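You operate a simulated robot arm through the tools that you are given. There is no shell and no other tool. Be economical: measure what you need, move in short steps, check, and stop when the job is done.

The job below is to be done with a simulated two-armed robot. You get a single attempt, and the scene is never put back.

Task
Put one of the cups from the top of the small white table on the small ring there. Then switch the left black switch on. Then take the curved card from the top of the drawer unit and leave it on the top of the press cabinet. Keep to this order. Set down upright: cup.

The check looks at the end state, three seconds after you hand in, the way a careful person would. Anything else that was tipped, shoved, dropped, spilled or broken makes it a failure.

Robot
Two 7-joint arms with two-finger parallel grippers on one trunk, on a base that drives. Base frame: it is fixed to the floor where the robot stands at the start and does not move with it; the origin is under the middle of the robot, x ahead of it, y to its left, z up; the surface under the hand at the start is at about z = 0.8. Lengths are in m, angles in degrees, forces in N, time in s.
The left shoulder is at the start at [0.03, 0.119, 0.985], the right one opposite. With the tool pointing down near the work surface each hand reaches from about 0.28 to 0.68 m from the robot's upright axis, wherever it stands, measured 20 degrees to its own side. Places, roughly: curved card [0.75, 1.75, 1]; left black switch [0.8, 0.7, 1]; top of the press cabinet (27x20 cm) [3.3, 1.9, 0.82]. Payload 3.43 kg a hand.
The tool frame of a hand sits at the grasp point between the pads (the TCP): z along the fingers, y along the line on which they close. The tips reach 0.03 m beyond it. The gripper opens to 0.094 m. The fingers are 0.028 m wide and 0.01 m thick; the gripper's body (0.05 by 0.096 m) begins 0.055 m behind the TCP.
Orientation is that of the tool frame in the base frame, as a unit quaternion [x, y, z, w]. With the fingers straight down and closing along the base's y, the tool's x points along the base's -x, its y along +y and its z along -z.

Tools
- The arms move only by the tool jog_arm. It takes "left_series", "right_series" or both (then of equal length, played together; a hand with none holds still); each is a list of rows, each a list of 7 numbers: the shift along the base's x, y, z in units of 150 mm (1.0 is 150 mm), then the turn, a rotation vector about the base's x, y, z in units of 180 degrees (1.0 is 180 degrees), then the gripper command, from -1 (shut) to 1 (fully open), values between in proportion. In form: [[x, y, z, rx, ry, rz, fingers], ...]. A call has 1 to 10 rows; each row is the pose to reach, as a shift and turn from the pose commanded when the call began. A call with a number of a shift or a turn outside -1 to 1 is refused whole. Rows are played at 5 a second. More than 0.05 m and 8.6 degrees between two rows, or a gripper value outside its range, and nothing of the call is played. A pose out of reach is approached as far as the arm can. The call stops where the force on the tool passes 40 N (or 10 N more than at its start, if that is more) or the arm is blocked; 0.2 s more then pass. Each finger travels about 0.072 m/s and halts on what it meets, pressing with about 20 N; the grip force reading is that of the motor and also rises with nothing between the fingers. The clock runs only during rows and for 0.2 s after the last one: add rows that repeat a pose to give the fingers time. It gives the time, the measured TCP pose, the force on the tool (base axes), the opening and the grip force at its end, in the units of the frame above (readings bear some noise), with the torque about the TCP (base axes, N m) and any sound that the robot's microphone picked up.
- Cameras (640 x 400 px; columns grow to the right, rows downward): "scene" is now at [0.041, 0.0132, 1.6838]; the picture's right is [0.20, -0.98, 0.00], its down [-0.80, -0.16, -0.57] and it looks along [0.56, 0.11, -0.82] (base axes); focal length 293 px, centre (320, 200). "left" rides on the left gripper at [0.076, -0.014, -0.102] in its tool frame; the picture's right is [0.18, 0.98, 0.00], its down [-0.75, 0.14, -0.64] and it looks along [-0.63, 0.12, 0.77] (tool axes); focal length 243 px, centre (320, 200). "right" rides on the right gripper at [0.076, 0.014, -0.102] in its tool frame; the picture's right is [-0.18, 0.98, 0.00], its down [-0.75, -0.14, -0.64] and it looks along [-0.63, -0.12, 0.77] (tool axes); focal length 243 px, centre (320, 200). There is no depth. A picture from a camera that has moved, and an enlarged one, comes with that camera's place and axes in the base frame and with its lens.
- capture(camera): a new picture of that camera. It takes no simulated time.
- slide_trunk(by): slides the trunk up (or, below 0, down) by that many m; the arms and the scene camera ride with it, the base frame stays. It gives what a move gives, with no picture.
- roll_base(legs): drives the robot by 1 to 6 legs, each [ahead, turn to the left] in m and degrees, along the robot's own axes; the way and the turn of a leg run together, so that a leg with both is an arc; at most 1.5 m and 180 degrees a leg. The arms and the cameras ride along, it lands a little off, and it stops where it bumps. It gives what a move gives.
- aim_head(pan, tilt): turns the head with the scene camera to pan (to the left, within 143 degrees either way) and tilt (down, from -29 to 69), counted from straight ahead of the robot. It gives what a move gives.
- zoom(camera, box): a new picture of the part [left, top, right, bottom] of that camera's present view, enlarged. It takes no simulated time.
- sign_off(): hands the job in; it is judged then, once.

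Work in short steps. Places have to be worked out from the pictures, the camera data and where the tool is seen: move nearer, look again, correct. Check each grasp and each placing, and mend what went wrong. You have 165 turns and 122 pictures in all, those below and enlarged ones among them. Open the grippers and draw the arms clear of the work before you hand the job in, unless the task says otherwise; then end with one line.

The tools are called after "Emit:" as a command line: name --argument value ..., lists and objects as JSON in quotes. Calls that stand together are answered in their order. jog_arm: Moves the arms, as the interface text tells. Its arguments: {"type":"object","properties":{"left_series":{"type":"array"},"right_series":{"type":"array"}},"required":[]} The other tools are called the same way: slide_trunk (by) slides the trunk up or down; roll_base (legs) drives the base; aim_head (pan, tilt) turns the head that bears the scene camera; capture (camera) takes a picture; zoom (camera, box) takes an enlarged picture of a part of a camera's view; sign_off () hands the job in.

At the start:

```text
time: 0.0
left_position: [0.3835, 0.3198, 1.3403]
left_ee_rot: [-0.001, 1.0, 0.0, 0.0]
left_contact_force: [-0.7, 0.4, -0.2]
left_torque: [0.0, -0.01, 0.02]
left_grip_width: 0.094
left_gripper_force: 0.1
right_position: [0.522, -0.002, 1.2416]
right_ee_rot: [0.0, 1.0, 0.0, 0.0]
right_contact_force: [1.2, -0.1, 0.1]
right_torque: [0.04, 0.0, 0.02]
right_grip_width: 0.094
right_gripper_force: 0.1
trunk travel left (down, up): [-0.25, 0.16]
robot x, y, heading: [0.0008, 0.0022, 0.4]
head pan, tilt: [11.3, 55.0]
```

scene: 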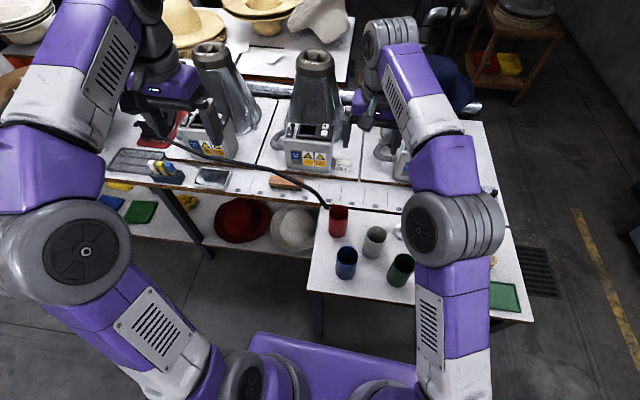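
right: 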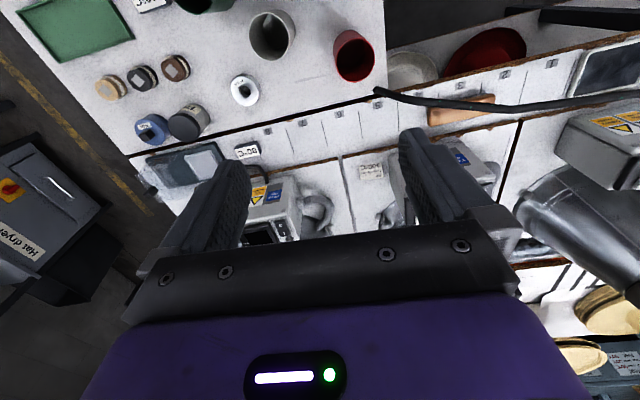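
left: 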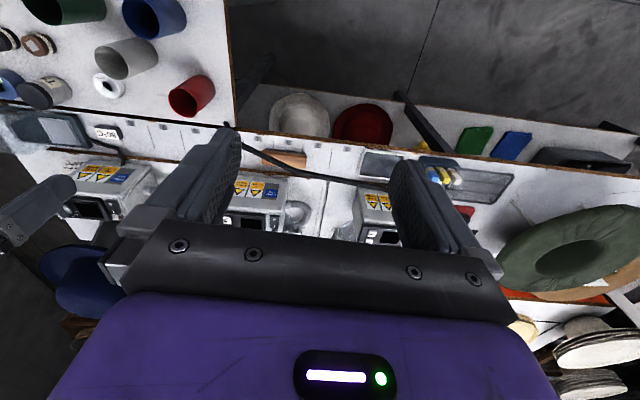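

The first pictures show the small white table with cups and a small white ring beside them. I'll take enlarged views before moving.

Emit:
zoom --camera "right" --box '[0, 0, 400, 200]'

Emit:
zoom --camera "scene" --box '[300, 180, 540, 330]'

Emit:
zoom --camera "left" --box '[0, 0, 240, 150]'

```text
1.60 times, centred on (200, 100) of right
camera zoom: at [0.446, 0.0135, 1.343], right [0.18, 0.98, 0.0], down [0.75, -0.14, 0.64], along [0.63, -0.12, -0.77], focal length 388 px, centre (512, 360)
```

zoom: 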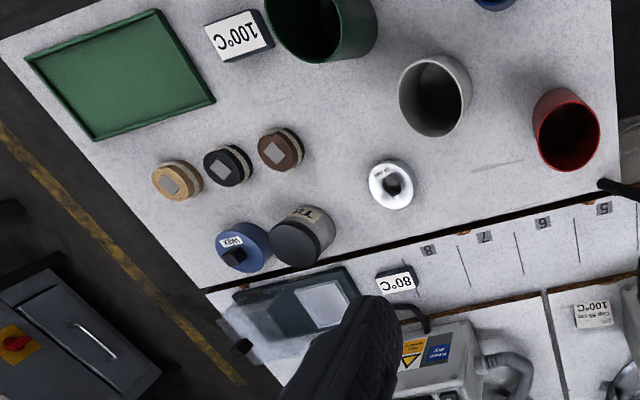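

```text
2.67 times, centred on (420, 255) of scene
camera zoom: at [0.041, 0.0132, 1.6838], right [0.2, -0.98, 0.0], down [-0.8, -0.16, -0.57], along [0.56, 0.11, -0.82], focal length 780 px, centre (53, 53)
```

zoom: 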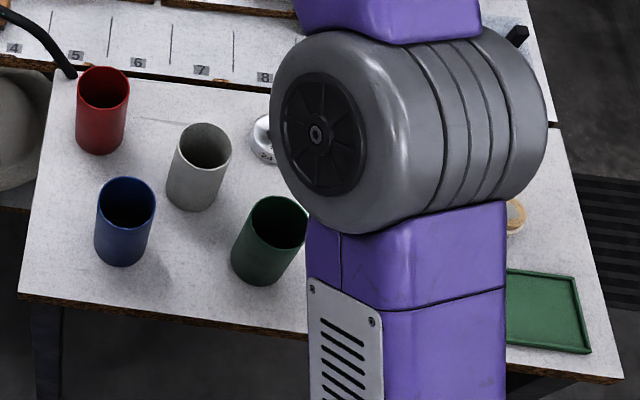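

```text
2.67 times, centred on (120, 75) of left
camera zoom: at [0.3074, 0.3061, 1.4438], right [-0.18, 0.98, 0.0], down [0.75, 0.14, 0.64], along [0.63, 0.12, -0.77], focal length 647 px, centre (853, 533)
```

zoom: 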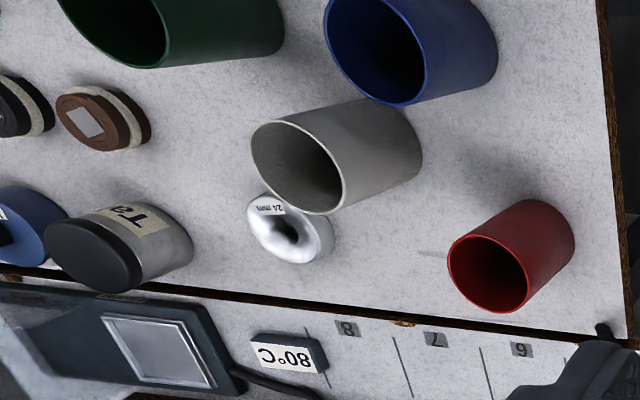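

Two views agree: the red cup's rim is near (0.526, 0.050, 0.922), the table is near z = 0.80, and the ring is near (0.565, -0.17). The red cup stands most apart, so I'll take it with the right hand, first moving above it to look again.

Emit:
jog_arm --right_series '[[0, 0.15, -0.25, 0, 0, 0, 1], [0.02, 0.33, -0.5, 0, 0, 0, 1], [0.02, 0.33, -0.75, 0, 0, 0, 1], [0.02, 0.33, -1, 0, 0, 0, 1], [0.02, 0.33, -1, 0, 0, 0, 1]]'

Emit:
capture --camera "right"

Emit:
capture --camera "scene"

Emit:
capture --camera "left"

```text
time: 1.2
left_position: [0.3831, 0.3212, 1.3407]
left_ee_rot: [0.0, 1.0, 0.0, 0.0]
left_contact_force: [-0.6, 0.1, 0.8]
left_torque: [-0.03, -0.04, -0.01]
left_grip_width: 0.0938
left_gripper_force: 0.0
right_position: [0.5245, 0.0481, 1.0909]
right_ee_rot: [0.0, 1.0, 0.001, 0.0]
right_contact_force: [0.8, 0.2, 0.0]
right_torque: [0.03, -0.01, 0.01]
right_grip_width: 0.0939
right_gripper_force: 0.0
trunk travel left (down, up): [-0.25, 0.16]
robot x, y, heading: [-0.0011, 0.001, -0.1]
head pan, tilt: [11.3, 55.0]
```

```text
115 pictures are left
camera right: at [0.4481, 0.0634, 1.1914], right [0.18, 0.98, 0.0], down [0.75, -0.14, 0.64], along [0.63, -0.12, -0.77], focal length 243 px, centre (320, 200)
```

right: 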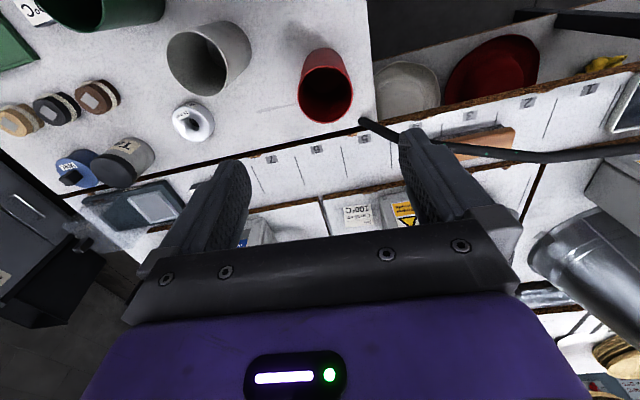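

```text
114 pictures are left
camera scene: at [0.0405, 0.013, 1.6838], right [0.2, -0.98, 0.0], down [-0.8, -0.16, -0.57], along [0.56, 0.11, -0.82], focal length 293 px, centre (320, 200)
```

scene: 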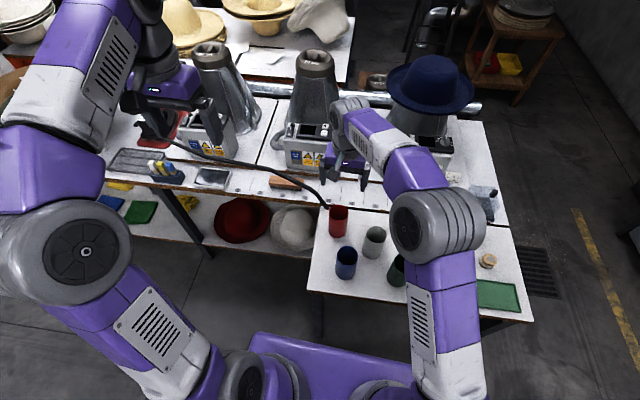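

```text
113 pictures are left
camera left: at [0.307, 0.3059, 1.444], right [-0.18, 0.98, 0.0], down [0.75, 0.14, 0.64], along [0.63, 0.12, -0.77], focal length 243 px, centre (320, 200)
```

left: 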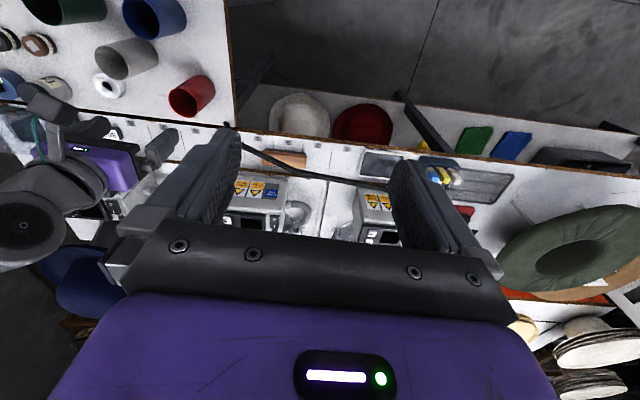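

The red cup centre refines to about (0.531, 0.053) and the ring to (0.563, -0.166). I'll lower until the tips are just above the rim and check.

Emit:
jog_arm --right_series '[[0.04, 0.035, -0.25, 0, 0, 0, 1], [0.04, 0.035, -0.5, 0, 0, 0, 1], [0.04, 0.035, -0.75, 0, 0, 0, 1], [0.04, 0.035, -0.87, 0, 0, 0, 1], [0.04, 0.035, -0.87, 0, 0, 0, 1]]'

Emit:
capture --camera "right"

Emit:
zoom --camera "scene" --box '[280, 130, 440, 290]'

```text
time: 2.4
left_position: [0.3834, 0.3203, 1.3399]
left_ee_rot: [0.0, 1.0, 0.0, 0.001]
left_contact_force: [-1.1, -0.2, 0.9]
left_torque: [0.0, -0.03, 0.02]
left_grip_width: 0.0941
left_gripper_force: 0.1
right_position: [0.5304, 0.0527, 0.9605]
right_ee_rot: [-0.001, 1.0, 0.0, 0.0]
right_contact_force: [0.0, 0.1, 0.1]
right_torque: [-0.04, -0.02, 0.02]
right_grip_width: 0.0941
right_gripper_force: 0.1
trunk travel left (down, up): [-0.25, 0.16]
robot x, y, heading: [0.0035, 0.0016, -0.0]
head pan, tilt: [11.3, 55.0]
```

```text
112 pictures are left
camera right: at [0.4546, 0.0681, 1.062], right [0.18, 0.98, 0.0], down [0.75, -0.14, 0.64], along [0.63, -0.12, -0.77], focal length 243 px, centre (320, 200)
```

right: 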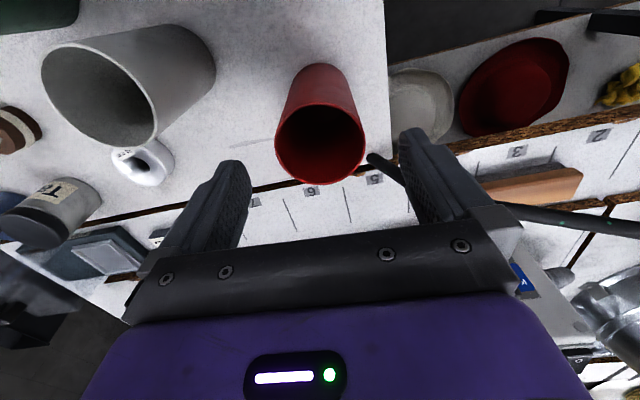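

```text
2.50 times, centred on (360, 210) of scene
camera zoom: at [0.0409, 0.0133, 1.6838], right [0.2, -0.98, 0.0], down [-0.8, -0.16, -0.57], along [0.56, 0.11, -0.82], focal length 732 px, centre (220, 175)
```

zoom: 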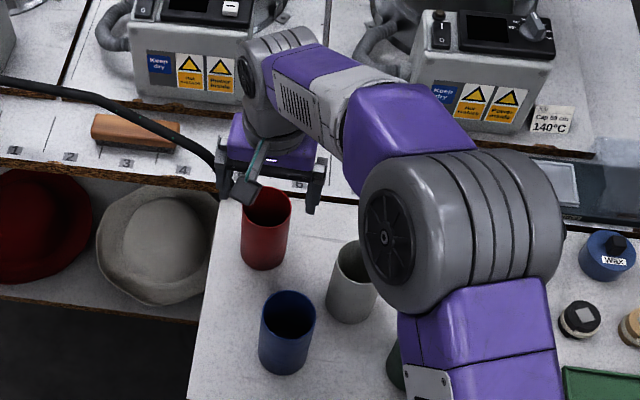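

The rim sits at about (0.526, 0.055), centred between the fingers, and the cable end is well beyond at x≈0.62. I'll lower to z≈0.885 and close.

Emit:
jog_arm --right_series '[[-0.02, 0.015, -0.25, 0, 0, 0, 1], [-0.02, 0.015, -0.5, 0, 0, 0, 1], [-0.02, 0.015, -0.5, 0, 0, 0, 1], [-0.02, 0.015, -0.5, 0, 0, 0, 0.2], [-0.02, 0.015, -0.5, 0, 0, 0, -0.2], [-0.02, 0.015, -0.5, 0, 0, 0, -0.2], [-0.02, 0.015, -0.5, 0, 0, 0, -0.2]]'

Emit:
capture --camera "right"

```text
time: 4.0
left_position: [0.3837, 0.3207, 1.3405]
left_ee_rot: [0.0, 1.0, 0.0, 0.0]
left_contact_force: [-0.4, 0.8, 0.5]
left_torque: [-0.01, -0.01, 0.03]
left_grip_width: 0.094
left_gripper_force: 0.0
right_position: [0.5259, 0.0565, 0.8842]
right_ee_rot: [0.001, 1.0, -0.001, 0.002]
right_contact_force: [-1.4, -0.5, -0.9]
right_torque: [0.01, -0.05, 0.05]
right_grip_width: 0.0615
right_gripper_force: 20.4
trunk travel left (down, up): [-0.25, 0.16]
robot x, y, heading: [-0.0005, -0.0014, -0.1]
head pan, tilt: [11.3, 55.0]
```

```text
110 pictures are left
camera right: at [0.4515, 0.0711, 0.9871], right [0.18, 0.98, 0.0], down [0.75, -0.14, 0.64], along [0.63, -0.12, -0.77], focal length 243 px, centre (320, 200)
```

right: 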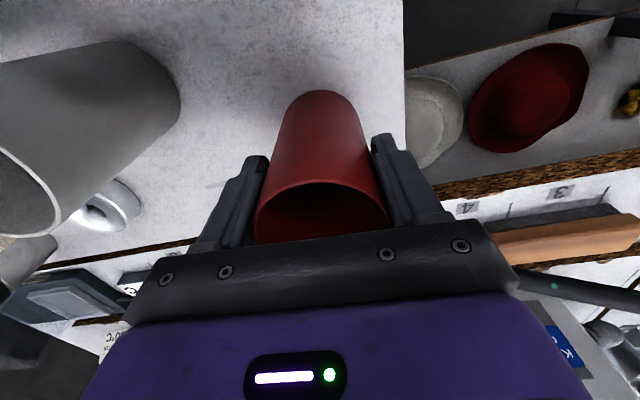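

The grip holds at 61.5 mm. I'll lift 0.15 m straight up, clear of the other cups, then move sideways above the ring.

Emit:
jog_arm --right_series '[[0, 0, 0.2, 0, 0, 0, -0.2], [0, 0, 0.5, 0, 0, 0, -0.2], [0, 0, 0.75, 0, 0, 0, -0.2], [0, 0, 1, 0, 0, 0, -0.2], [0.06, -0.25, 1, 0, 0, 0, -0.2], [0.12, -0.5, 1, 0, 0, 0, -0.2], [0.18, -0.75, 1, 0, 0, 0, -0.2], [0.23, -1, 1, 0, 0, 0, -0.2], [0.23, -1, 1, 0, 0, 0, -0.2]]'

Emit:
capture --camera "right"

Emit:
capture --camera "left"

Emit:
capture --camera "scene"

```text
time: 6.0
left_position: [0.3845, 0.3216, 1.3389]
left_ee_rot: [0.0, 1.0, -0.001, -0.001]
left_contact_force: [-0.4, 0.3, 0.5]
left_torque: [0.0, 0.04, -0.03]
left_grip_width: 0.094
left_gripper_force: 0.1
right_position: [0.5612, -0.0948, 1.0353]
right_ee_rot: [-0.002, 1.0, 0.0, 0.0]
right_contact_force: [0.1, 1.0, -0.1]
right_torque: [-0.03, 0.0, 0.0]
right_grip_width: 0.0615
right_gripper_force: 20.1
trunk travel left (down, up): [-0.25, 0.16]
robot x, y, heading: [-0.0009, -0.0, -0.2]
head pan, tilt: [11.3, 55.0]
```

```text
109 pictures are left
camera right: at [0.4859, -0.0798, 1.1369], right [0.18, 0.98, 0.0], down [0.75, -0.14, 0.64], along [0.63, -0.12, -0.77], focal length 243 px, centre (320, 200)
```

right: 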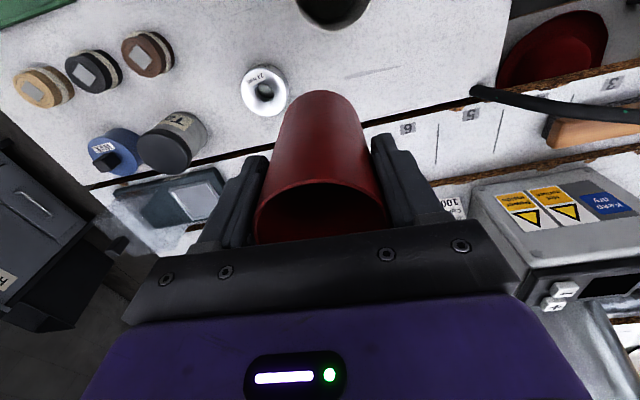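

```text
108 pictures are left
camera left: at [0.3074, 0.3069, 1.4437], right [-0.18, 0.98, 0.0], down [0.75, 0.14, 0.64], along [0.63, 0.12, -0.77], focal length 243 px, centre (320, 200)
```

left: 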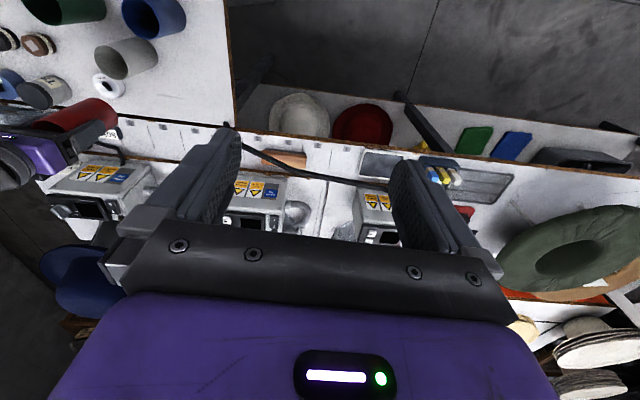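

```text
107 pictures are left
camera scene: at [0.041, 0.0141, 1.6838], right [0.2, -0.98, 0.0], down [-0.8, -0.16, -0.57], along [0.56, 0.11, -0.82], focal length 293 px, centre (320, 200)
```

scene: 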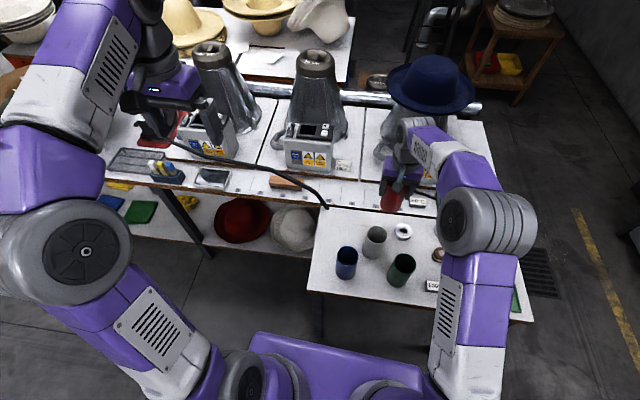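

The ring is now visible to two cameras, so I'll enlarge it in both for an accurate position.

Emit:
zoom --camera "scene" --box '[360, 205, 440, 255]'

Emit:
zoom --camera "right" --box '[210, 50, 310, 125]'

```text
8.00 times, centred on (400, 230) of scene
camera zoom: at [0.041, 0.0141, 1.6838], right [0.2, -0.98, 0.0], down [-0.8, -0.16, -0.57], along [0.56, 0.11, -0.82], focal length 2341 px, centre (-320, -40)
```

zoom: 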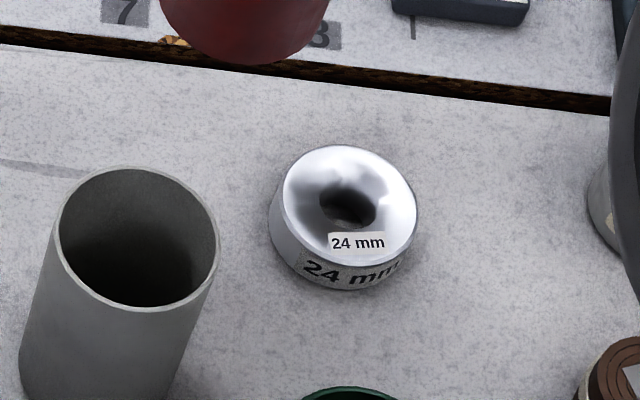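

```text
5.33 times, centred on (260, 88) of right
camera zoom: at [0.4859, -0.0798, 1.1369], right [0.18, 0.98, 0.0], down [0.75, -0.14, 0.64], along [0.63, -0.12, -0.77], focal length 1294 px, centre (640, 800)
```

zoom: 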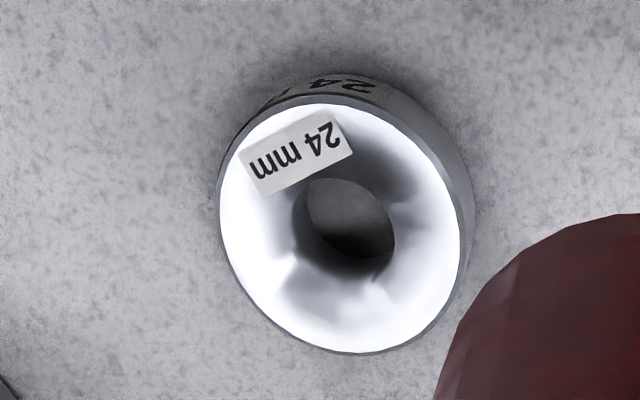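

The ring is solid, about 60 mm across with its top near z=0.823, centred at about (0.5625, -0.167). The cup's base sits about 4 mm ahead of the TCP. I'll go over it, then lower to about 2 cm above it.

Emit:
jog_arm --right_series '[[-0.01, -0.25, 0, 0, 0, 0, -0.2], [-0.02, -0.48, 0, 0, 0, 0, -0.2], [-0.02, -0.48, -0.25, 0, 0, 0, -0.2], [-0.02, -0.48, -0.5, 0, 0, 0, -0.2], [-0.02, -0.48, -0.68, 0, 0, 0, -0.2], [-0.02, -0.48, -0.68, 0, 0, 0, -0.2]]'

Emit:
capture --camera "right"

Emit:
zoom --camera "scene" --box '[350, 180, 446, 240]'

Emit:
zoom --camera "left" --box '[40, 40, 168, 120]'

```text
time: 7.4
left_position: [0.383, 0.3207, 1.3391]
left_ee_rot: [0.0, 1.0, 0.0, 0.0]
left_contact_force: [0.8, -0.7, 0.0]
left_torque: [0.04, 0.01, 0.01]
left_grip_width: 0.0943
left_gripper_force: 0.1
right_position: [0.5583, -0.1657, 0.9337]
right_ee_rot: [0.0, 1.0, 0.0, -0.001]
right_contact_force: [-0.4, -0.6, -0.5]
right_torque: [0.0, 0.01, -0.02]
right_grip_width: 0.0618
right_gripper_force: 19.5
trunk travel left (down, up): [-0.25, 0.16]
robot x, y, heading: [-0.0019, -0.0031, 0.1]
head pan, tilt: [11.3, 55.0]
```

```text
104 pictures are left
camera right: at [0.4833, -0.1517, 1.0353], right [0.18, 0.98, 0.0], down [0.75, -0.14, 0.64], along [0.63, -0.12, -0.77], focal length 243 px, centre (320, 200)
```

right: 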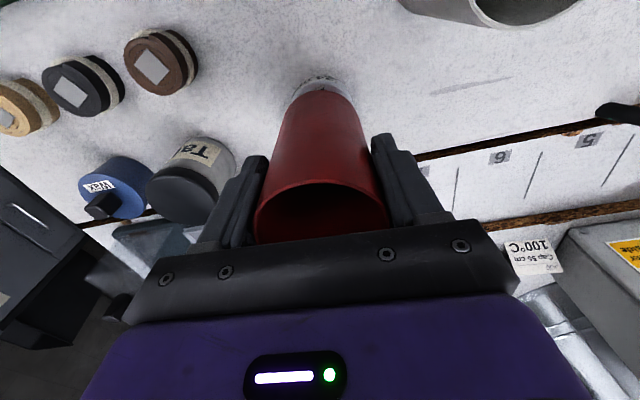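

```text
6.67 times, centred on (398, 210) of scene
camera zoom: at [0.0407, 0.0132, 1.6838], right [0.2, -0.98, 0.0], down [-0.8, -0.16, -0.57], along [0.56, 0.11, -0.82], focal length 1951 px, centre (-200, 133)
```

zoom: 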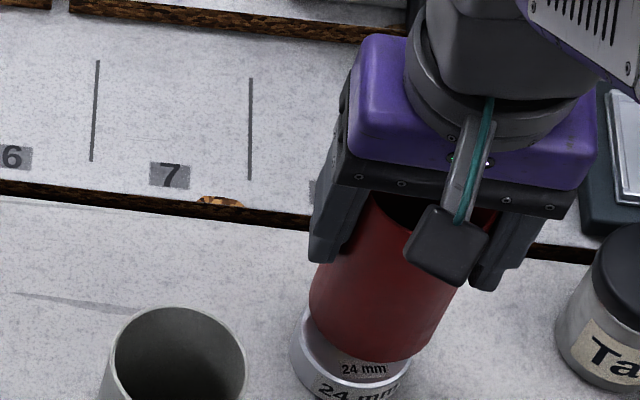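

```text
5.00 times, centred on (104, 80) of left
camera zoom: at [0.3072, 0.306, 1.4439], right [-0.18, 0.98, 0.0], down [0.75, 0.14, 0.64], along [0.63, 0.12, -0.77], focal length 1213 px, centre (1400, 800)
```

zoom: 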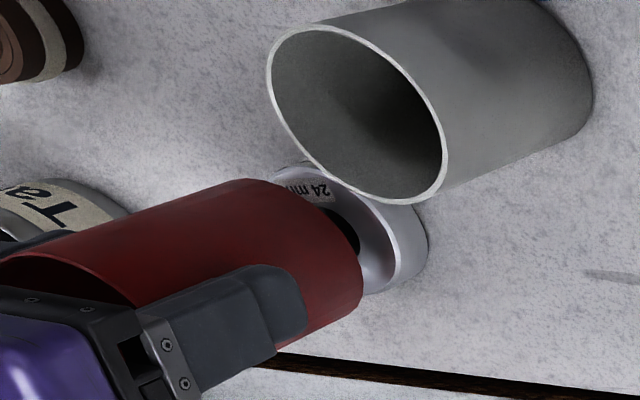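

It lines up well, with the base about 2–3 cm above the ring. I'll lower in small steps, watching the vertical force.

Emit:
jog_arm --right_series '[[0, -0.005, -0.06, 0, 0, 0, -0.2], [0, -0.005, -0.11, 0, 0, 0, -0.2], [0, -0.005, -0.15, 0, 0, 0, -0.2], [0, -0.005, -0.15, 0, 0, 0, -0.2]]'

Emit:
zoom --camera "scene" --box '[362, 190, 442, 250]'

Emit:
zoom --camera "left" --box '[60, 50, 156, 110]'

Emit:
zoom --camera "right" --box '[240, 50, 400, 150]'

```text
time: 8.4
left_position: [0.3839, 0.321, 1.3393]
left_ee_rot: [0.0, 1.0, 0.0, 0.0]
left_contact_force: [-0.3, 0.0, 0.4]
left_torque: [0.05, 0.0, 0.0]
left_grip_width: 0.0943
left_gripper_force: 0.2
right_position: [0.5596, -0.1679, 0.9115]
right_ee_rot: [0.0, 1.0, 0.001, 0.0]
right_contact_force: [-0.3, 0.1, -1.1]
right_torque: [0.0, 0.0, 0.0]
right_grip_width: 0.0616
right_gripper_force: 20.0
trunk travel left (down, up): [-0.25, 0.16]
robot x, y, heading: [-0.0033, 0.0031, -0.2]
head pan, tilt: [11.3, 55.0]
```

```text
6.67 times, centred on (402, 220) of scene
camera zoom: at [0.041, 0.0132, 1.6838], right [0.2, -0.98, 0.0], down [-0.8, -0.16, -0.57], along [0.56, 0.11, -0.82], focal length 1951 px, centre (-227, 67)
```

zoom: 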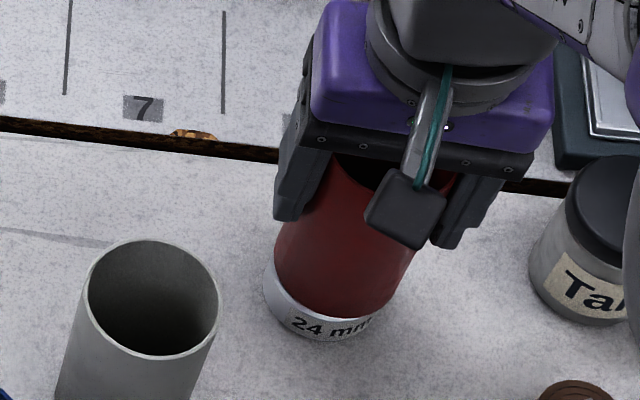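

```text
6.67 times, centred on (108, 80) of left
camera zoom: at [0.3074, 0.3061, 1.4439], right [-0.18, 0.98, 0.0], down [0.75, 0.14, 0.64], along [0.63, 0.12, -0.77], focal length 1618 px, centre (1733, 1000)
```

zoom: 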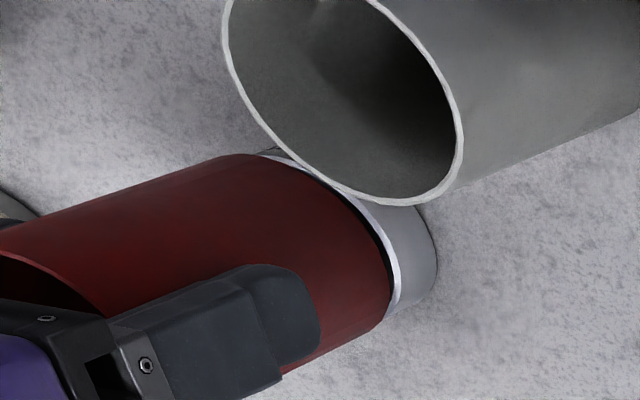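

```text
4.00 times, centred on (320, 100) of right
camera zoom: at [0.4833, -0.1524, 1.0129], right [0.18, 0.98, 0.0], down [0.75, -0.14, 0.64], along [0.63, -0.12, -0.77], focal length 970 px, centre (320, 600)
```

zoom: 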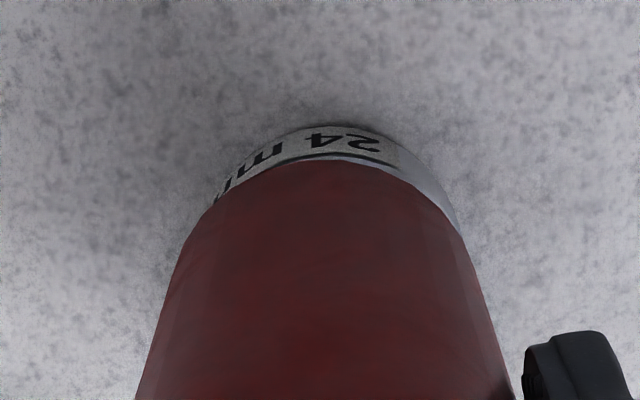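

The gap is now a few mm, and the ring shows slightly more on its left (+y) side. I'll shift the cup 3 mm to +y and lower to contact.

Emit:
jog_arm --right_series '[[-0.003, 0.02, 0, 0, 0, 0, -0.2], [-0.003, 0.02, -0.013, 0, 0, 0, -0.2], [-0.003, 0.02, -0.027, 0, 0, 0, -0.2], [-0.003, 0.02, -0.027, 0, 0, 0, -0.2]]'

Emit:
zoom --camera "right" --box '[240, 50, 400, 150]'

Emit:
zoom --camera "scene" --box '[382, 210, 430, 250]'

```text
time: 9.4
left_position: [0.3829, 0.3213, 1.3401]
left_ee_rot: [0.0, 1.0, 0.0, 0.001]
left_contact_force: [-0.2, 0.1, 0.3]
left_torque: [0.02, 0.0, 0.0]
left_grip_width: 0.094
left_gripper_force: 0.0
right_position: [0.5574, -0.1646, 0.909]
right_ee_rot: [-0.001, 1.0, 0.0, 0.002]
right_contact_force: [-0.9, -0.5, 12.9]
right_torque: [-0.14, 0.17, -0.04]
right_grip_width: 0.0614
right_gripper_force: 20.0
trunk travel left (down, up): [-0.25, 0.16]
robot x, y, heading: [0.0029, -0.0008, 0.1]
head pan, tilt: [11.3, 55.0]
```

```text
4.00 times, centred on (320, 100) of right
camera zoom: at [0.4825, -0.1489, 1.0106], right [0.18, 0.98, 0.0], down [0.75, -0.14, 0.64], along [0.63, -0.12, -0.76], focal length 970 px, centre (320, 600)
```

zoom: 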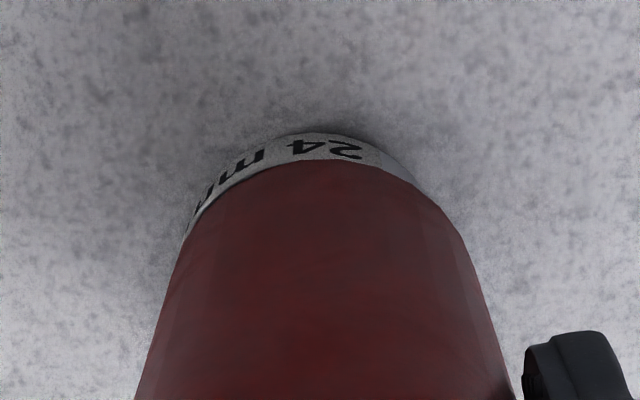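

```text
10.00 times, centred on (406, 230) of scene
camera zoom: at [0.0394, 0.0137, 1.684], right [0.2, -0.98, 0.0], down [-0.8, -0.16, -0.57], along [0.56, 0.11, -0.82], focal length 2927 px, centre (-540, -100)
```

zoom: 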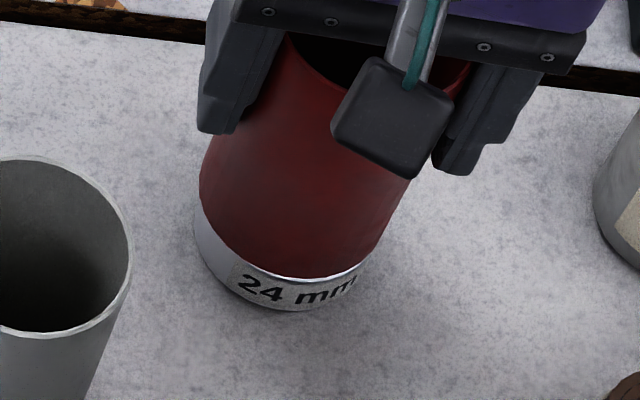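

Contact at about 13 N, with the cup within 1–2 mm of centre. I'll ease the pressure, open slowly and draw up.

Emit:
jog_arm --right_series '[[0, 0, 0.008, 0, 0, 0, -0.2], [0, 0, 0.008, 0, 0, 0, 0.35], [0, 0, 0.008, 0, 0, 0, 0.7], [0, 0, 0.008, 0, 0, 0, 1], [0, 0, 0.008, 0, 0, 0, 1], [0, 0, 0.2, 0, 0, 0, 1], [0, 0, 0.5, 0, 0, 0, 1], [0, 0, 0.8, 0, 0, 0, 1], [0, 0, 1, 0, 0, 0, 1], [0, 0, 1, 0, 0, 0, 1]]'

Emit:
capture --camera "right"

Emit:
zoom --camera "scene" --box '[350, 170, 446, 250]'

```text
time: 11.6
left_position: [0.3849, 0.3209, 1.3396]
left_ee_rot: [0.0, 1.0, 0.0, 0.001]
left_contact_force: [0.4, -0.6, 0.9]
left_torque: [0.04, -0.01, 0.01]
left_grip_width: 0.094
left_gripper_force: 0.0
right_position: [0.5583, -0.164, 1.0584]
right_ee_rot: [-0.001, 1.0, 0.0, 0.0]
right_contact_force: [-0.2, -0.8, -0.4]
right_torque: [0.01, -0.02, 0.0]
right_grip_width: 0.094
right_gripper_force: 0.0
trunk travel left (down, up): [-0.25, 0.16]
robot x, y, heading: [0.0002, -0.0038, 0.4]
head pan, tilt: [11.3, 55.0]
```

```text
96 pictures are left
camera right: at [0.4833, -0.1494, 1.1597], right [0.18, 0.98, 0.0], down [0.75, -0.14, 0.64], along [0.63, -0.12, -0.77], focal length 243 px, centre (320, 200)
```

right: 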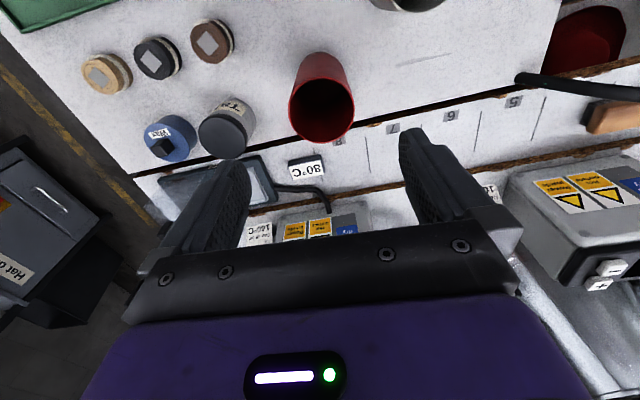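

```text
5.00 times, centred on (398, 210) of scene
camera zoom: at [0.0412, 0.0132, 1.6838], right [0.2, -0.98, 0.0], down [-0.8, -0.16, -0.57], along [0.56, 0.11, -0.82], focal length 1463 px, centre (-70, 150)
```

zoom: 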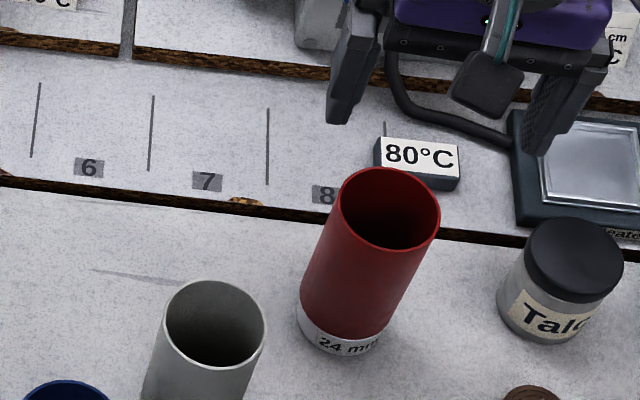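

The cup stands upright on the ring. Next I'll raise the right arm clear and turn the head toward the left black switch near (0.8, 0.7, 1).

Emit:
jog_arm --right_series '[[0, 0, 0.3, 0, 0, 0, 1], [0, 0, 0.6, 0, 0, 0, 1], [-0.1, 0, 0.9, 0, 0, 0, 1], [-0.3, 0, 1, 0, 0, 0, 1], [-0.6, 0, 1, 0, 0, 0, 1], [-0.9, 0, 1, 0, 0, 0, 1], [-1, 0, 1, 0, 0, 0, 1]]'

Emit:
aim_head --pan 45 --tilt 35

Emit:
capture --camera "scene"

Emit:
aim_head --pan 75 --tilt 25

Emit:
capture --camera "scene"

```text
time: 13.2
left_position: [0.3835, 0.3196, 1.3392]
left_ee_rot: [0.0, 1.0, 0.0, 0.0]
left_contact_force: [-0.2, -0.8, 0.6]
left_torque: [0.03, 0.0, -0.02]
left_grip_width: 0.094
left_gripper_force: 0.1
right_position: [0.4081, -0.1656, 1.2073]
right_ee_rot: [0.001, 1.0, 0.0, 0.001]
right_contact_force: [0.7, -0.1, 0.8]
right_torque: [0.05, 0.0, -0.01]
right_grip_width: 0.094
right_gripper_force: 0.1
trunk travel left (down, up): [-0.25, 0.16]
robot x, y, heading: [-0.0001, 0.0008, 0.0]
head pan, tilt: [11.3, 55.0]
```

```text
time: 14.2
left_position: [0.3832, 0.3198, 1.3401]
left_ee_rot: [0.0, 1.0, -0.001, 0.0]
left_contact_force: [-0.2, 0.0, -0.4]
left_torque: [0.03, -0.02, 0.04]
left_grip_width: 0.0939
left_gripper_force: 0.1
right_position: [0.4089, -0.1652, 1.2079]
right_ee_rot: [0.0, 1.0, 0.0, 0.0]
right_contact_force: [0.3, 0.1, -1.0]
right_torque: [-0.02, 0.0, 0.02]
right_grip_width: 0.094
right_gripper_force: 0.0
trunk travel left (down, up): [-0.25, 0.16]
robot x, y, heading: [-0.0022, -0.0013, -0.1]
head pan, tilt: [45.0, 35.0]
```

```text
94 pictures are left
camera scene: at [0.0327, 0.0613, 1.712], right [0.71, -0.71, 0.0], down [-0.41, -0.41, -0.82], along [0.58, 0.58, -0.57], focal length 293 px, centre (320, 200)
```

scene: 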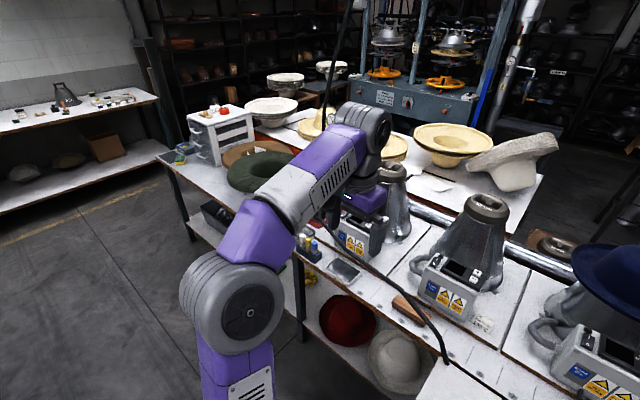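

```text
time: 15.1
left_position: [0.384, 0.321, 1.3402]
left_ee_rot: [0.001, 1.0, 0.0, 0.0]
left_contact_force: [0.2, -0.6, -0.2]
left_torque: [0.02, -0.01, 0.02]
left_grip_width: 0.0941
left_gripper_force: 0.0
right_position: [0.4093, -0.165, 1.2064]
right_ee_rot: [0.0, 1.0, 0.0, 0.0]
right_contact_force: [-0.2, -0.5, -0.7]
right_torque: [0.01, 0.02, -0.03]
right_grip_width: 0.0941
right_gripper_force: 0.1
trunk travel left (down, up): [-0.25, 0.16]
robot x, y, heading: [0.0005, -0.0006, -0.0]
head pan, tilt: [75.0, 25.0]
```

```text
93 pictures are left
camera scene: at [-0.0058, 0.0881, 1.7278], right [0.97, -0.26, 0.0], down [-0.11, -0.41, -0.91], along [0.24, 0.88, -0.42], focal length 293 px, centre (320, 200)
```

scene: 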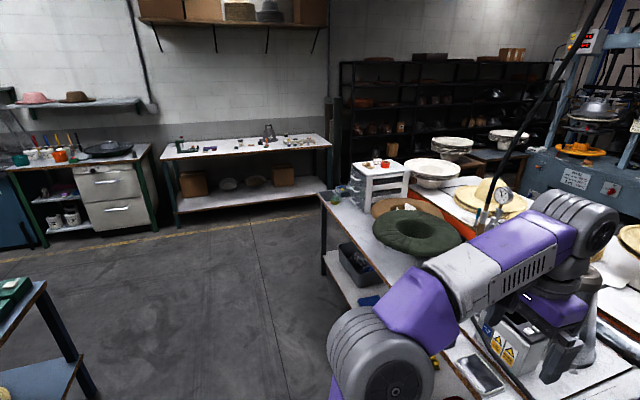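

The left arm hides the left machine. I'll move the left hand right and back a bit, and look at the machine with the left camera and the head.

Emit:
jog_arm --left_series '[[-0.2, 0.25, 0, 0, 0, 0, 1], [-0.2, 0.5, 0, 0, 0, 0, 1], [-0.2, 0.75, 0, 0, 0, 0, 1], [-0.2, 1, 0, 0, 0, 0, 1], [-0.2, 1, 0, 0, 0, 0, 1]]'

Emit:
aim_head --pan 38 --tilt 35

Emit:
capture --camera "scene"

Emit:
capture --camera "left"

```text
time: 16.3
left_position: [0.3534, 0.4707, 1.3416]
left_ee_rot: [0.0, 1.0, 0.0, 0.0]
left_contact_force: [0.0, -0.8, -0.2]
left_torque: [0.02, -0.03, 0.01]
left_grip_width: 0.0939
left_gripper_force: 0.1
right_position: [0.4082, -0.1661, 1.2078]
right_ee_rot: [0.0, 1.0, 0.0, 0.0]
right_contact_force: [-0.7, -0.8, -0.2]
right_torque: [0.01, 0.0, -0.01]
right_grip_width: 0.094
right_gripper_force: 0.1
trunk travel left (down, up): [-0.25, 0.16]
robot x, y, heading: [-0.0002, 0.001, 0.2]
head pan, tilt: [75.0, 25.0]
```

```text
time: 17.4
left_position: [0.3523, 0.4699, 1.3389]
left_ee_rot: [0.0, 1.0, 0.0, 0.0]
left_contact_force: [-0.2, -0.3, -0.2]
left_torque: [0.01, -0.02, 0.02]
left_grip_width: 0.0941
left_gripper_force: 0.1
right_position: [0.4081, -0.165, 1.2075]
right_ee_rot: [0.0, 1.0, 0.001, 0.0]
right_contact_force: [-0.5, 1.0, 0.4]
right_torque: [-0.01, -0.03, 0.0]
right_grip_width: 0.0943
right_gripper_force: 0.0
trunk travel left (down, up): [-0.25, 0.16]
robot x, y, heading: [0.0002, -0.0004, -0.2]
head pan, tilt: [38.0, 35.0]
```

```text
92 pictures are left
camera scene: at [0.0396, 0.0534, 1.7121], right [0.62, -0.79, 0.0], down [-0.45, -0.35, -0.82], along [0.65, 0.5, -0.57], focal length 293 px, centre (320, 200)
```

scene: 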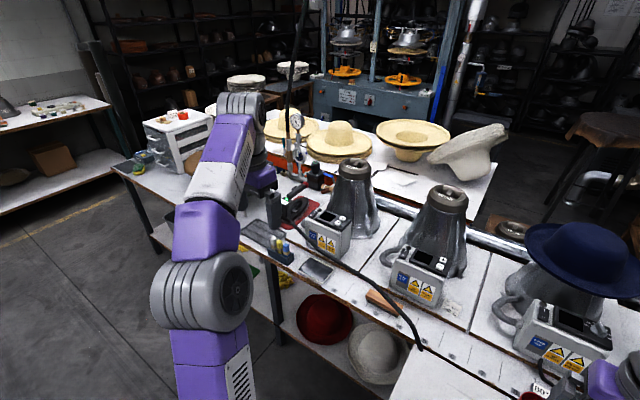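

```text
91 pictures are left
camera left: at [0.2762, 0.4558, 1.4436], right [-0.18, 0.98, 0.0], down [0.75, 0.14, 0.64], along [0.63, 0.12, -0.77], focal length 243 px, centre (320, 200)
```

left: 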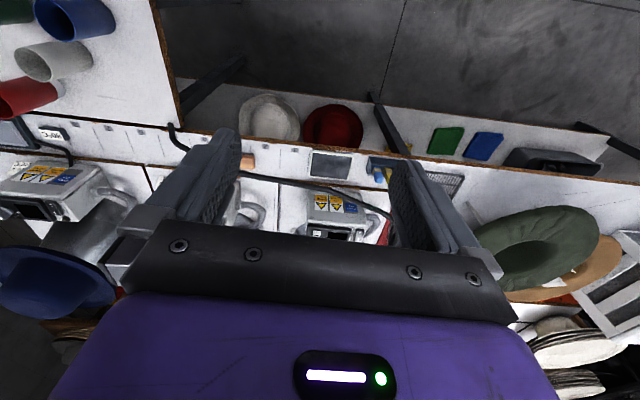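

Now the left machine is in view; I'll enlarge its control box and the other two.

Emit:
zoom --camera "scene" --box '[265, 170, 385, 270]'

Emit:
zoom --camera "scene" --box '[370, 200, 620, 370]'

```text
4.00 times, centred on (325, 220) of scene
camera zoom: at [0.0396, 0.0534, 1.7121], right [0.62, -0.79, 0.0], down [-0.45, -0.35, -0.82], along [0.65, 0.5, -0.57], focal length 1171 px, centre (300, 120)
```

zoom: 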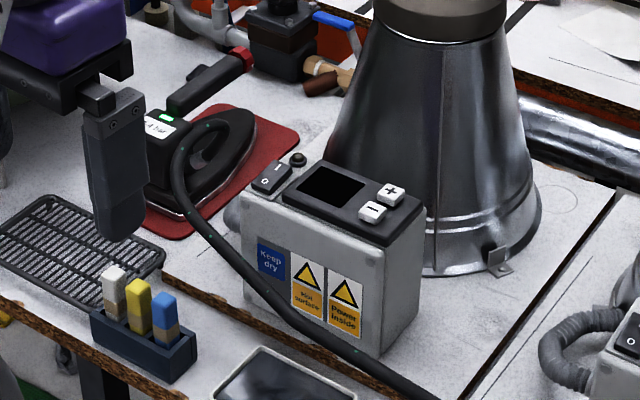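

```text
2.35 times, centred on (495, 285) of scene
camera zoom: at [0.0396, 0.0534, 1.7121], right [0.62, -0.79, 0.0], down [-0.45, -0.35, -0.82], along [0.65, 0.5, -0.57], focal length 689 px, centre (-92, 0)
```

zoom: 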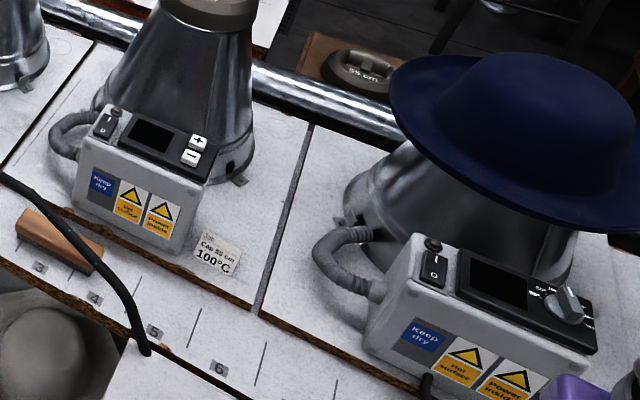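

The left rocker has "I" at the back and "O" at the front. I'll look at it through the left hand camera to triangulate.

Emit:
zoom --camera "left" --box '[280, 160, 400, 260]'

```text
4.00 times, centred on (340, 210) of left
camera zoom: at [0.2762, 0.4558, 1.4436], right [-0.18, 0.98, 0.0], down [0.75, 0.14, 0.64], along [0.63, 0.12, -0.77], focal length 970 px, centre (240, 160)
```

zoom: 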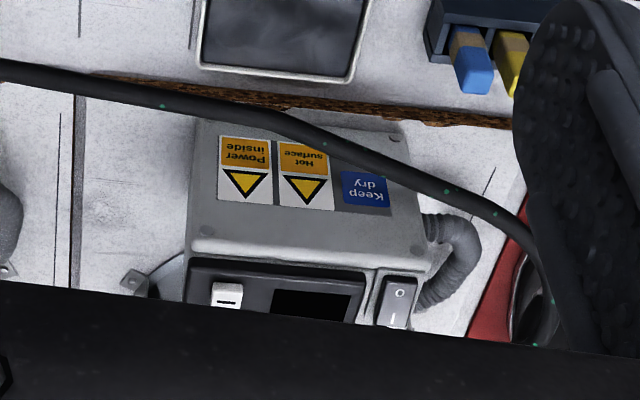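

Triangulated, the rocker is near (0.801, 0.677, 0.949), too far to reach from here. I'll back off, shift 0.5 m left and drive ahead so it lies in front of the left arm.

Emit:
roll_base --legs '[[-0.15, 0], [0, 90], [0.5, 0], [0, -90]]'

Emit:
aim_head --pan 0 --tilt 50

Emit:
capture --camera "scene"

```text
time: 28.9
left_position: [0.2071, 0.9754, 1.3393]
left_ee_rot: [0.002, 1.0, 0.0, 0.0]
left_contact_force: [-0.3, 0.2, -0.6]
left_torque: [0.0, 0.0, 0.04]
left_grip_width: 0.0942
left_gripper_force: 0.0
right_position: [0.2617, 0.3419, 1.2068]
right_ee_rot: [0.001, 1.0, 0.0, 0.0]
right_contact_force: [0.7, 0.7, -0.1]
right_torque: [0.0, 0.0, -0.01]
right_grip_width: 0.0939
right_gripper_force: 0.0
trunk travel left (down, up): [-0.25, 0.16]
robot x, y, heading: [-0.1445, 0.5041, -0.4]
head pan, tilt: [38.0, 35.0]
```

```text
time: 30.0
left_position: [0.2082, 0.9766, 1.3397]
left_ee_rot: [0.002, 1.0, 0.001, 0.0]
left_contact_force: [-0.3, -0.5, -0.6]
left_torque: [0.01, 0.02, -0.04]
left_grip_width: 0.0942
left_gripper_force: 0.0
right_position: [0.2617, 0.3416, 1.2075]
right_ee_rot: [0.002, 1.0, 0.001, -0.001]
right_contact_force: [0.5, -0.2, -0.1]
right_torque: [0.03, 0.01, 0.01]
right_grip_width: 0.094
right_gripper_force: 0.1
trunk travel left (down, up): [-0.25, 0.16]
robot x, y, heading: [-0.1458, 0.5065, -0.5]
head pan, tilt: [0.0, 50.0]
```

```text
87 pictures are left
camera scene: at [-0.0995, 0.5067, 1.6904], right [0.0, -1.0, 0.0], down [-0.77, 0.0, -0.64], along [0.64, 0.0, -0.77], focal length 293 px, centre (320, 200)
```

scene: 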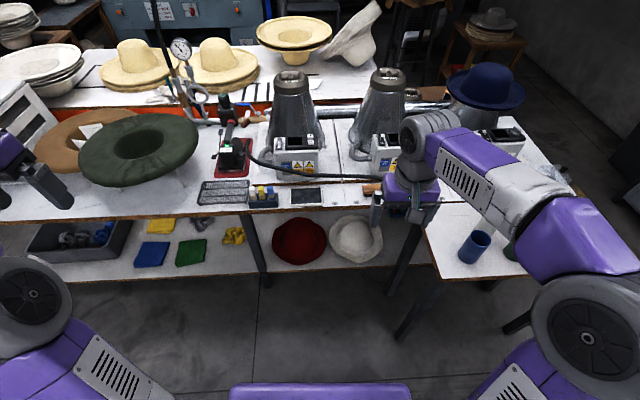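

The floor ahead is clear; the bench edge is near x≈0.56 and the base front about 0.25 m ahead of its centre. I'll drive 0.35 m ahead.

Emit:
roll_base --legs '[[0.35, 0.4]]'

Emit:
aim_head --pan 15 --tilt 48

Emit:
capture --camera "scene"

Emit:
zoom --camera "scene" --box '[260, 100, 380, 180]'

```text
time: 32.3
left_position: [0.5572, 0.9788, 1.3395]
left_ee_rot: [-0.001, 1.0, 0.001, 0.0]
left_contact_force: [1.1, 0.7, 0.9]
left_torque: [0.0, -0.02, 0.0]
left_grip_width: 0.0941
left_gripper_force: 0.0
right_position: [0.6141, 0.343, 1.2067]
right_ee_rot: [-0.001, 1.0, 0.001, 0.0]
right_contact_force: [0.9, 0.1, -0.1]
right_torque: [0.0, -0.02, 0.01]
right_grip_width: 0.0939
right_gripper_force: 0.1
trunk travel left (down, up): [-0.25, 0.16]
robot x, y, heading: [0.2056, 0.5079, -0.1]
head pan, tilt: [0.0, 50.0]
```

```text
time: 33.0
left_position: [0.5561, 0.9795, 1.3404]
left_ee_rot: [0.0, 1.0, 0.0, 0.0]
left_contact_force: [0.5, 0.0, -0.9]
left_torque: [0.01, -0.01, -0.03]
left_grip_width: 0.0941
left_gripper_force: 0.1
right_position: [0.6131, 0.3427, 1.2073]
right_ee_rot: [-0.001, 1.0, 0.0, 0.0]
right_contact_force: [-0.2, 0.6, 0.6]
right_torque: [-0.01, -0.01, 0.03]
right_grip_width: 0.0942
right_gripper_force: 0.1
trunk travel left (down, up): [-0.25, 0.16]
robot x, y, heading: [0.2024, 0.5071, 0.2]
head pan, tilt: [15.0, 48.0]
```

```text
86 pictures are left
camera scene: at [0.2503, 0.5268, 1.6931], right [0.26, -0.97, 0.0], down [-0.72, -0.19, -0.67], along [0.65, 0.17, -0.74], focal length 293 px, centre (320, 200)
```

scene: 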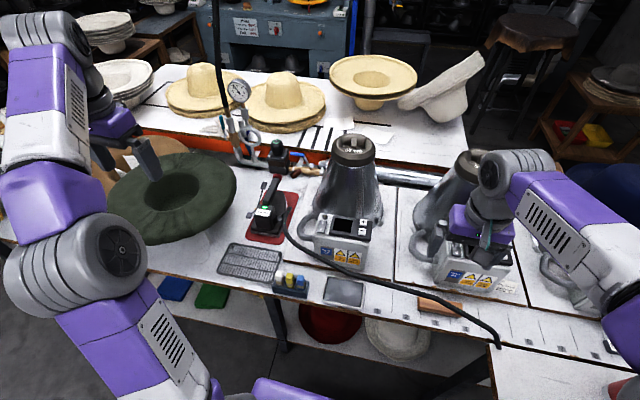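

```text
5.00 times, centred on (320, 140) of scene
camera zoom: at [0.2503, 0.5268, 1.6931], right [0.26, -0.97, 0.0], down [-0.72, -0.19, -0.67], along [0.65, 0.17, -0.74], focal length 1463 px, centre (320, 500)
```

zoom: 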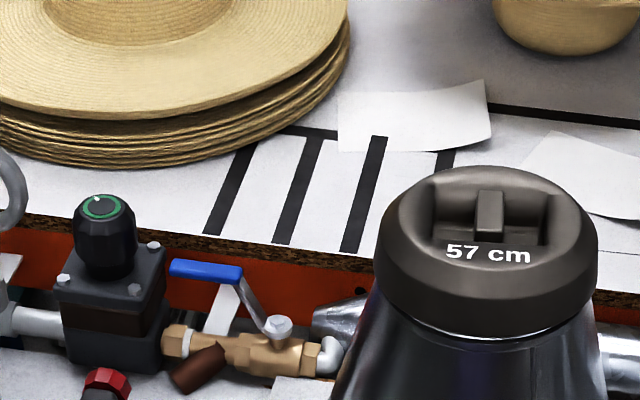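

The robot is now well placed. I'll enlarge the rocker itself and the middle machine's rocker for comparison.

Emit:
zoom --camera "scene" --box '[300, 200, 372, 245]'

Emit:
zoom --camera "scene" --box '[420, 210, 516, 290]'

```text
8.89 times, centred on (336, 222) of scene
camera zoom: at [0.2503, 0.5268, 1.6931], right [0.26, -0.97, 0.0], down [-0.72, -0.19, -0.67], along [0.65, 0.17, -0.74], focal length 2602 px, centre (178, 0)
```

zoom: 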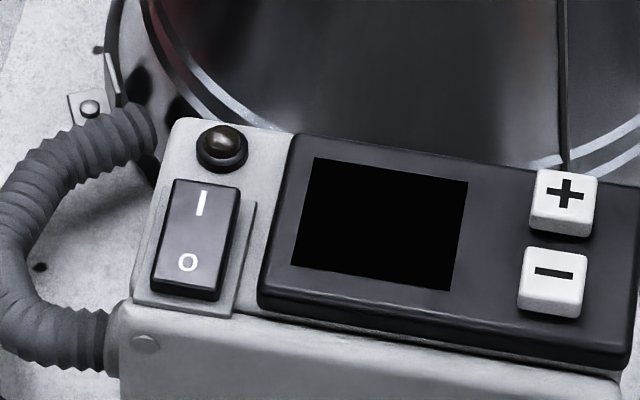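

```text
5.00 times, centred on (468, 250) of scene
camera zoom: at [0.2503, 0.5268, 1.6931], right [0.26, -0.97, 0.0], down [-0.72, -0.19, -0.67], along [0.65, 0.17, -0.74], focal length 1463 px, centre (-420, -50)
```

zoom: 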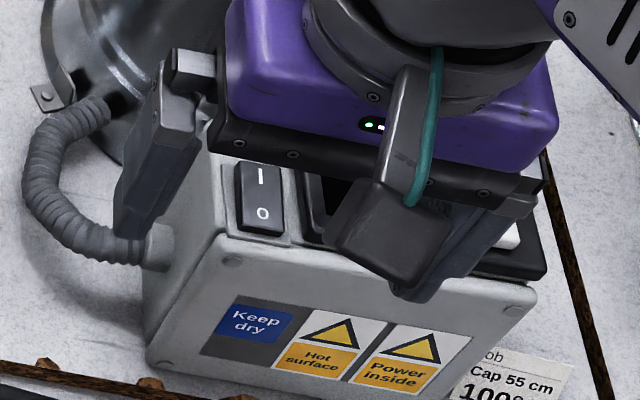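

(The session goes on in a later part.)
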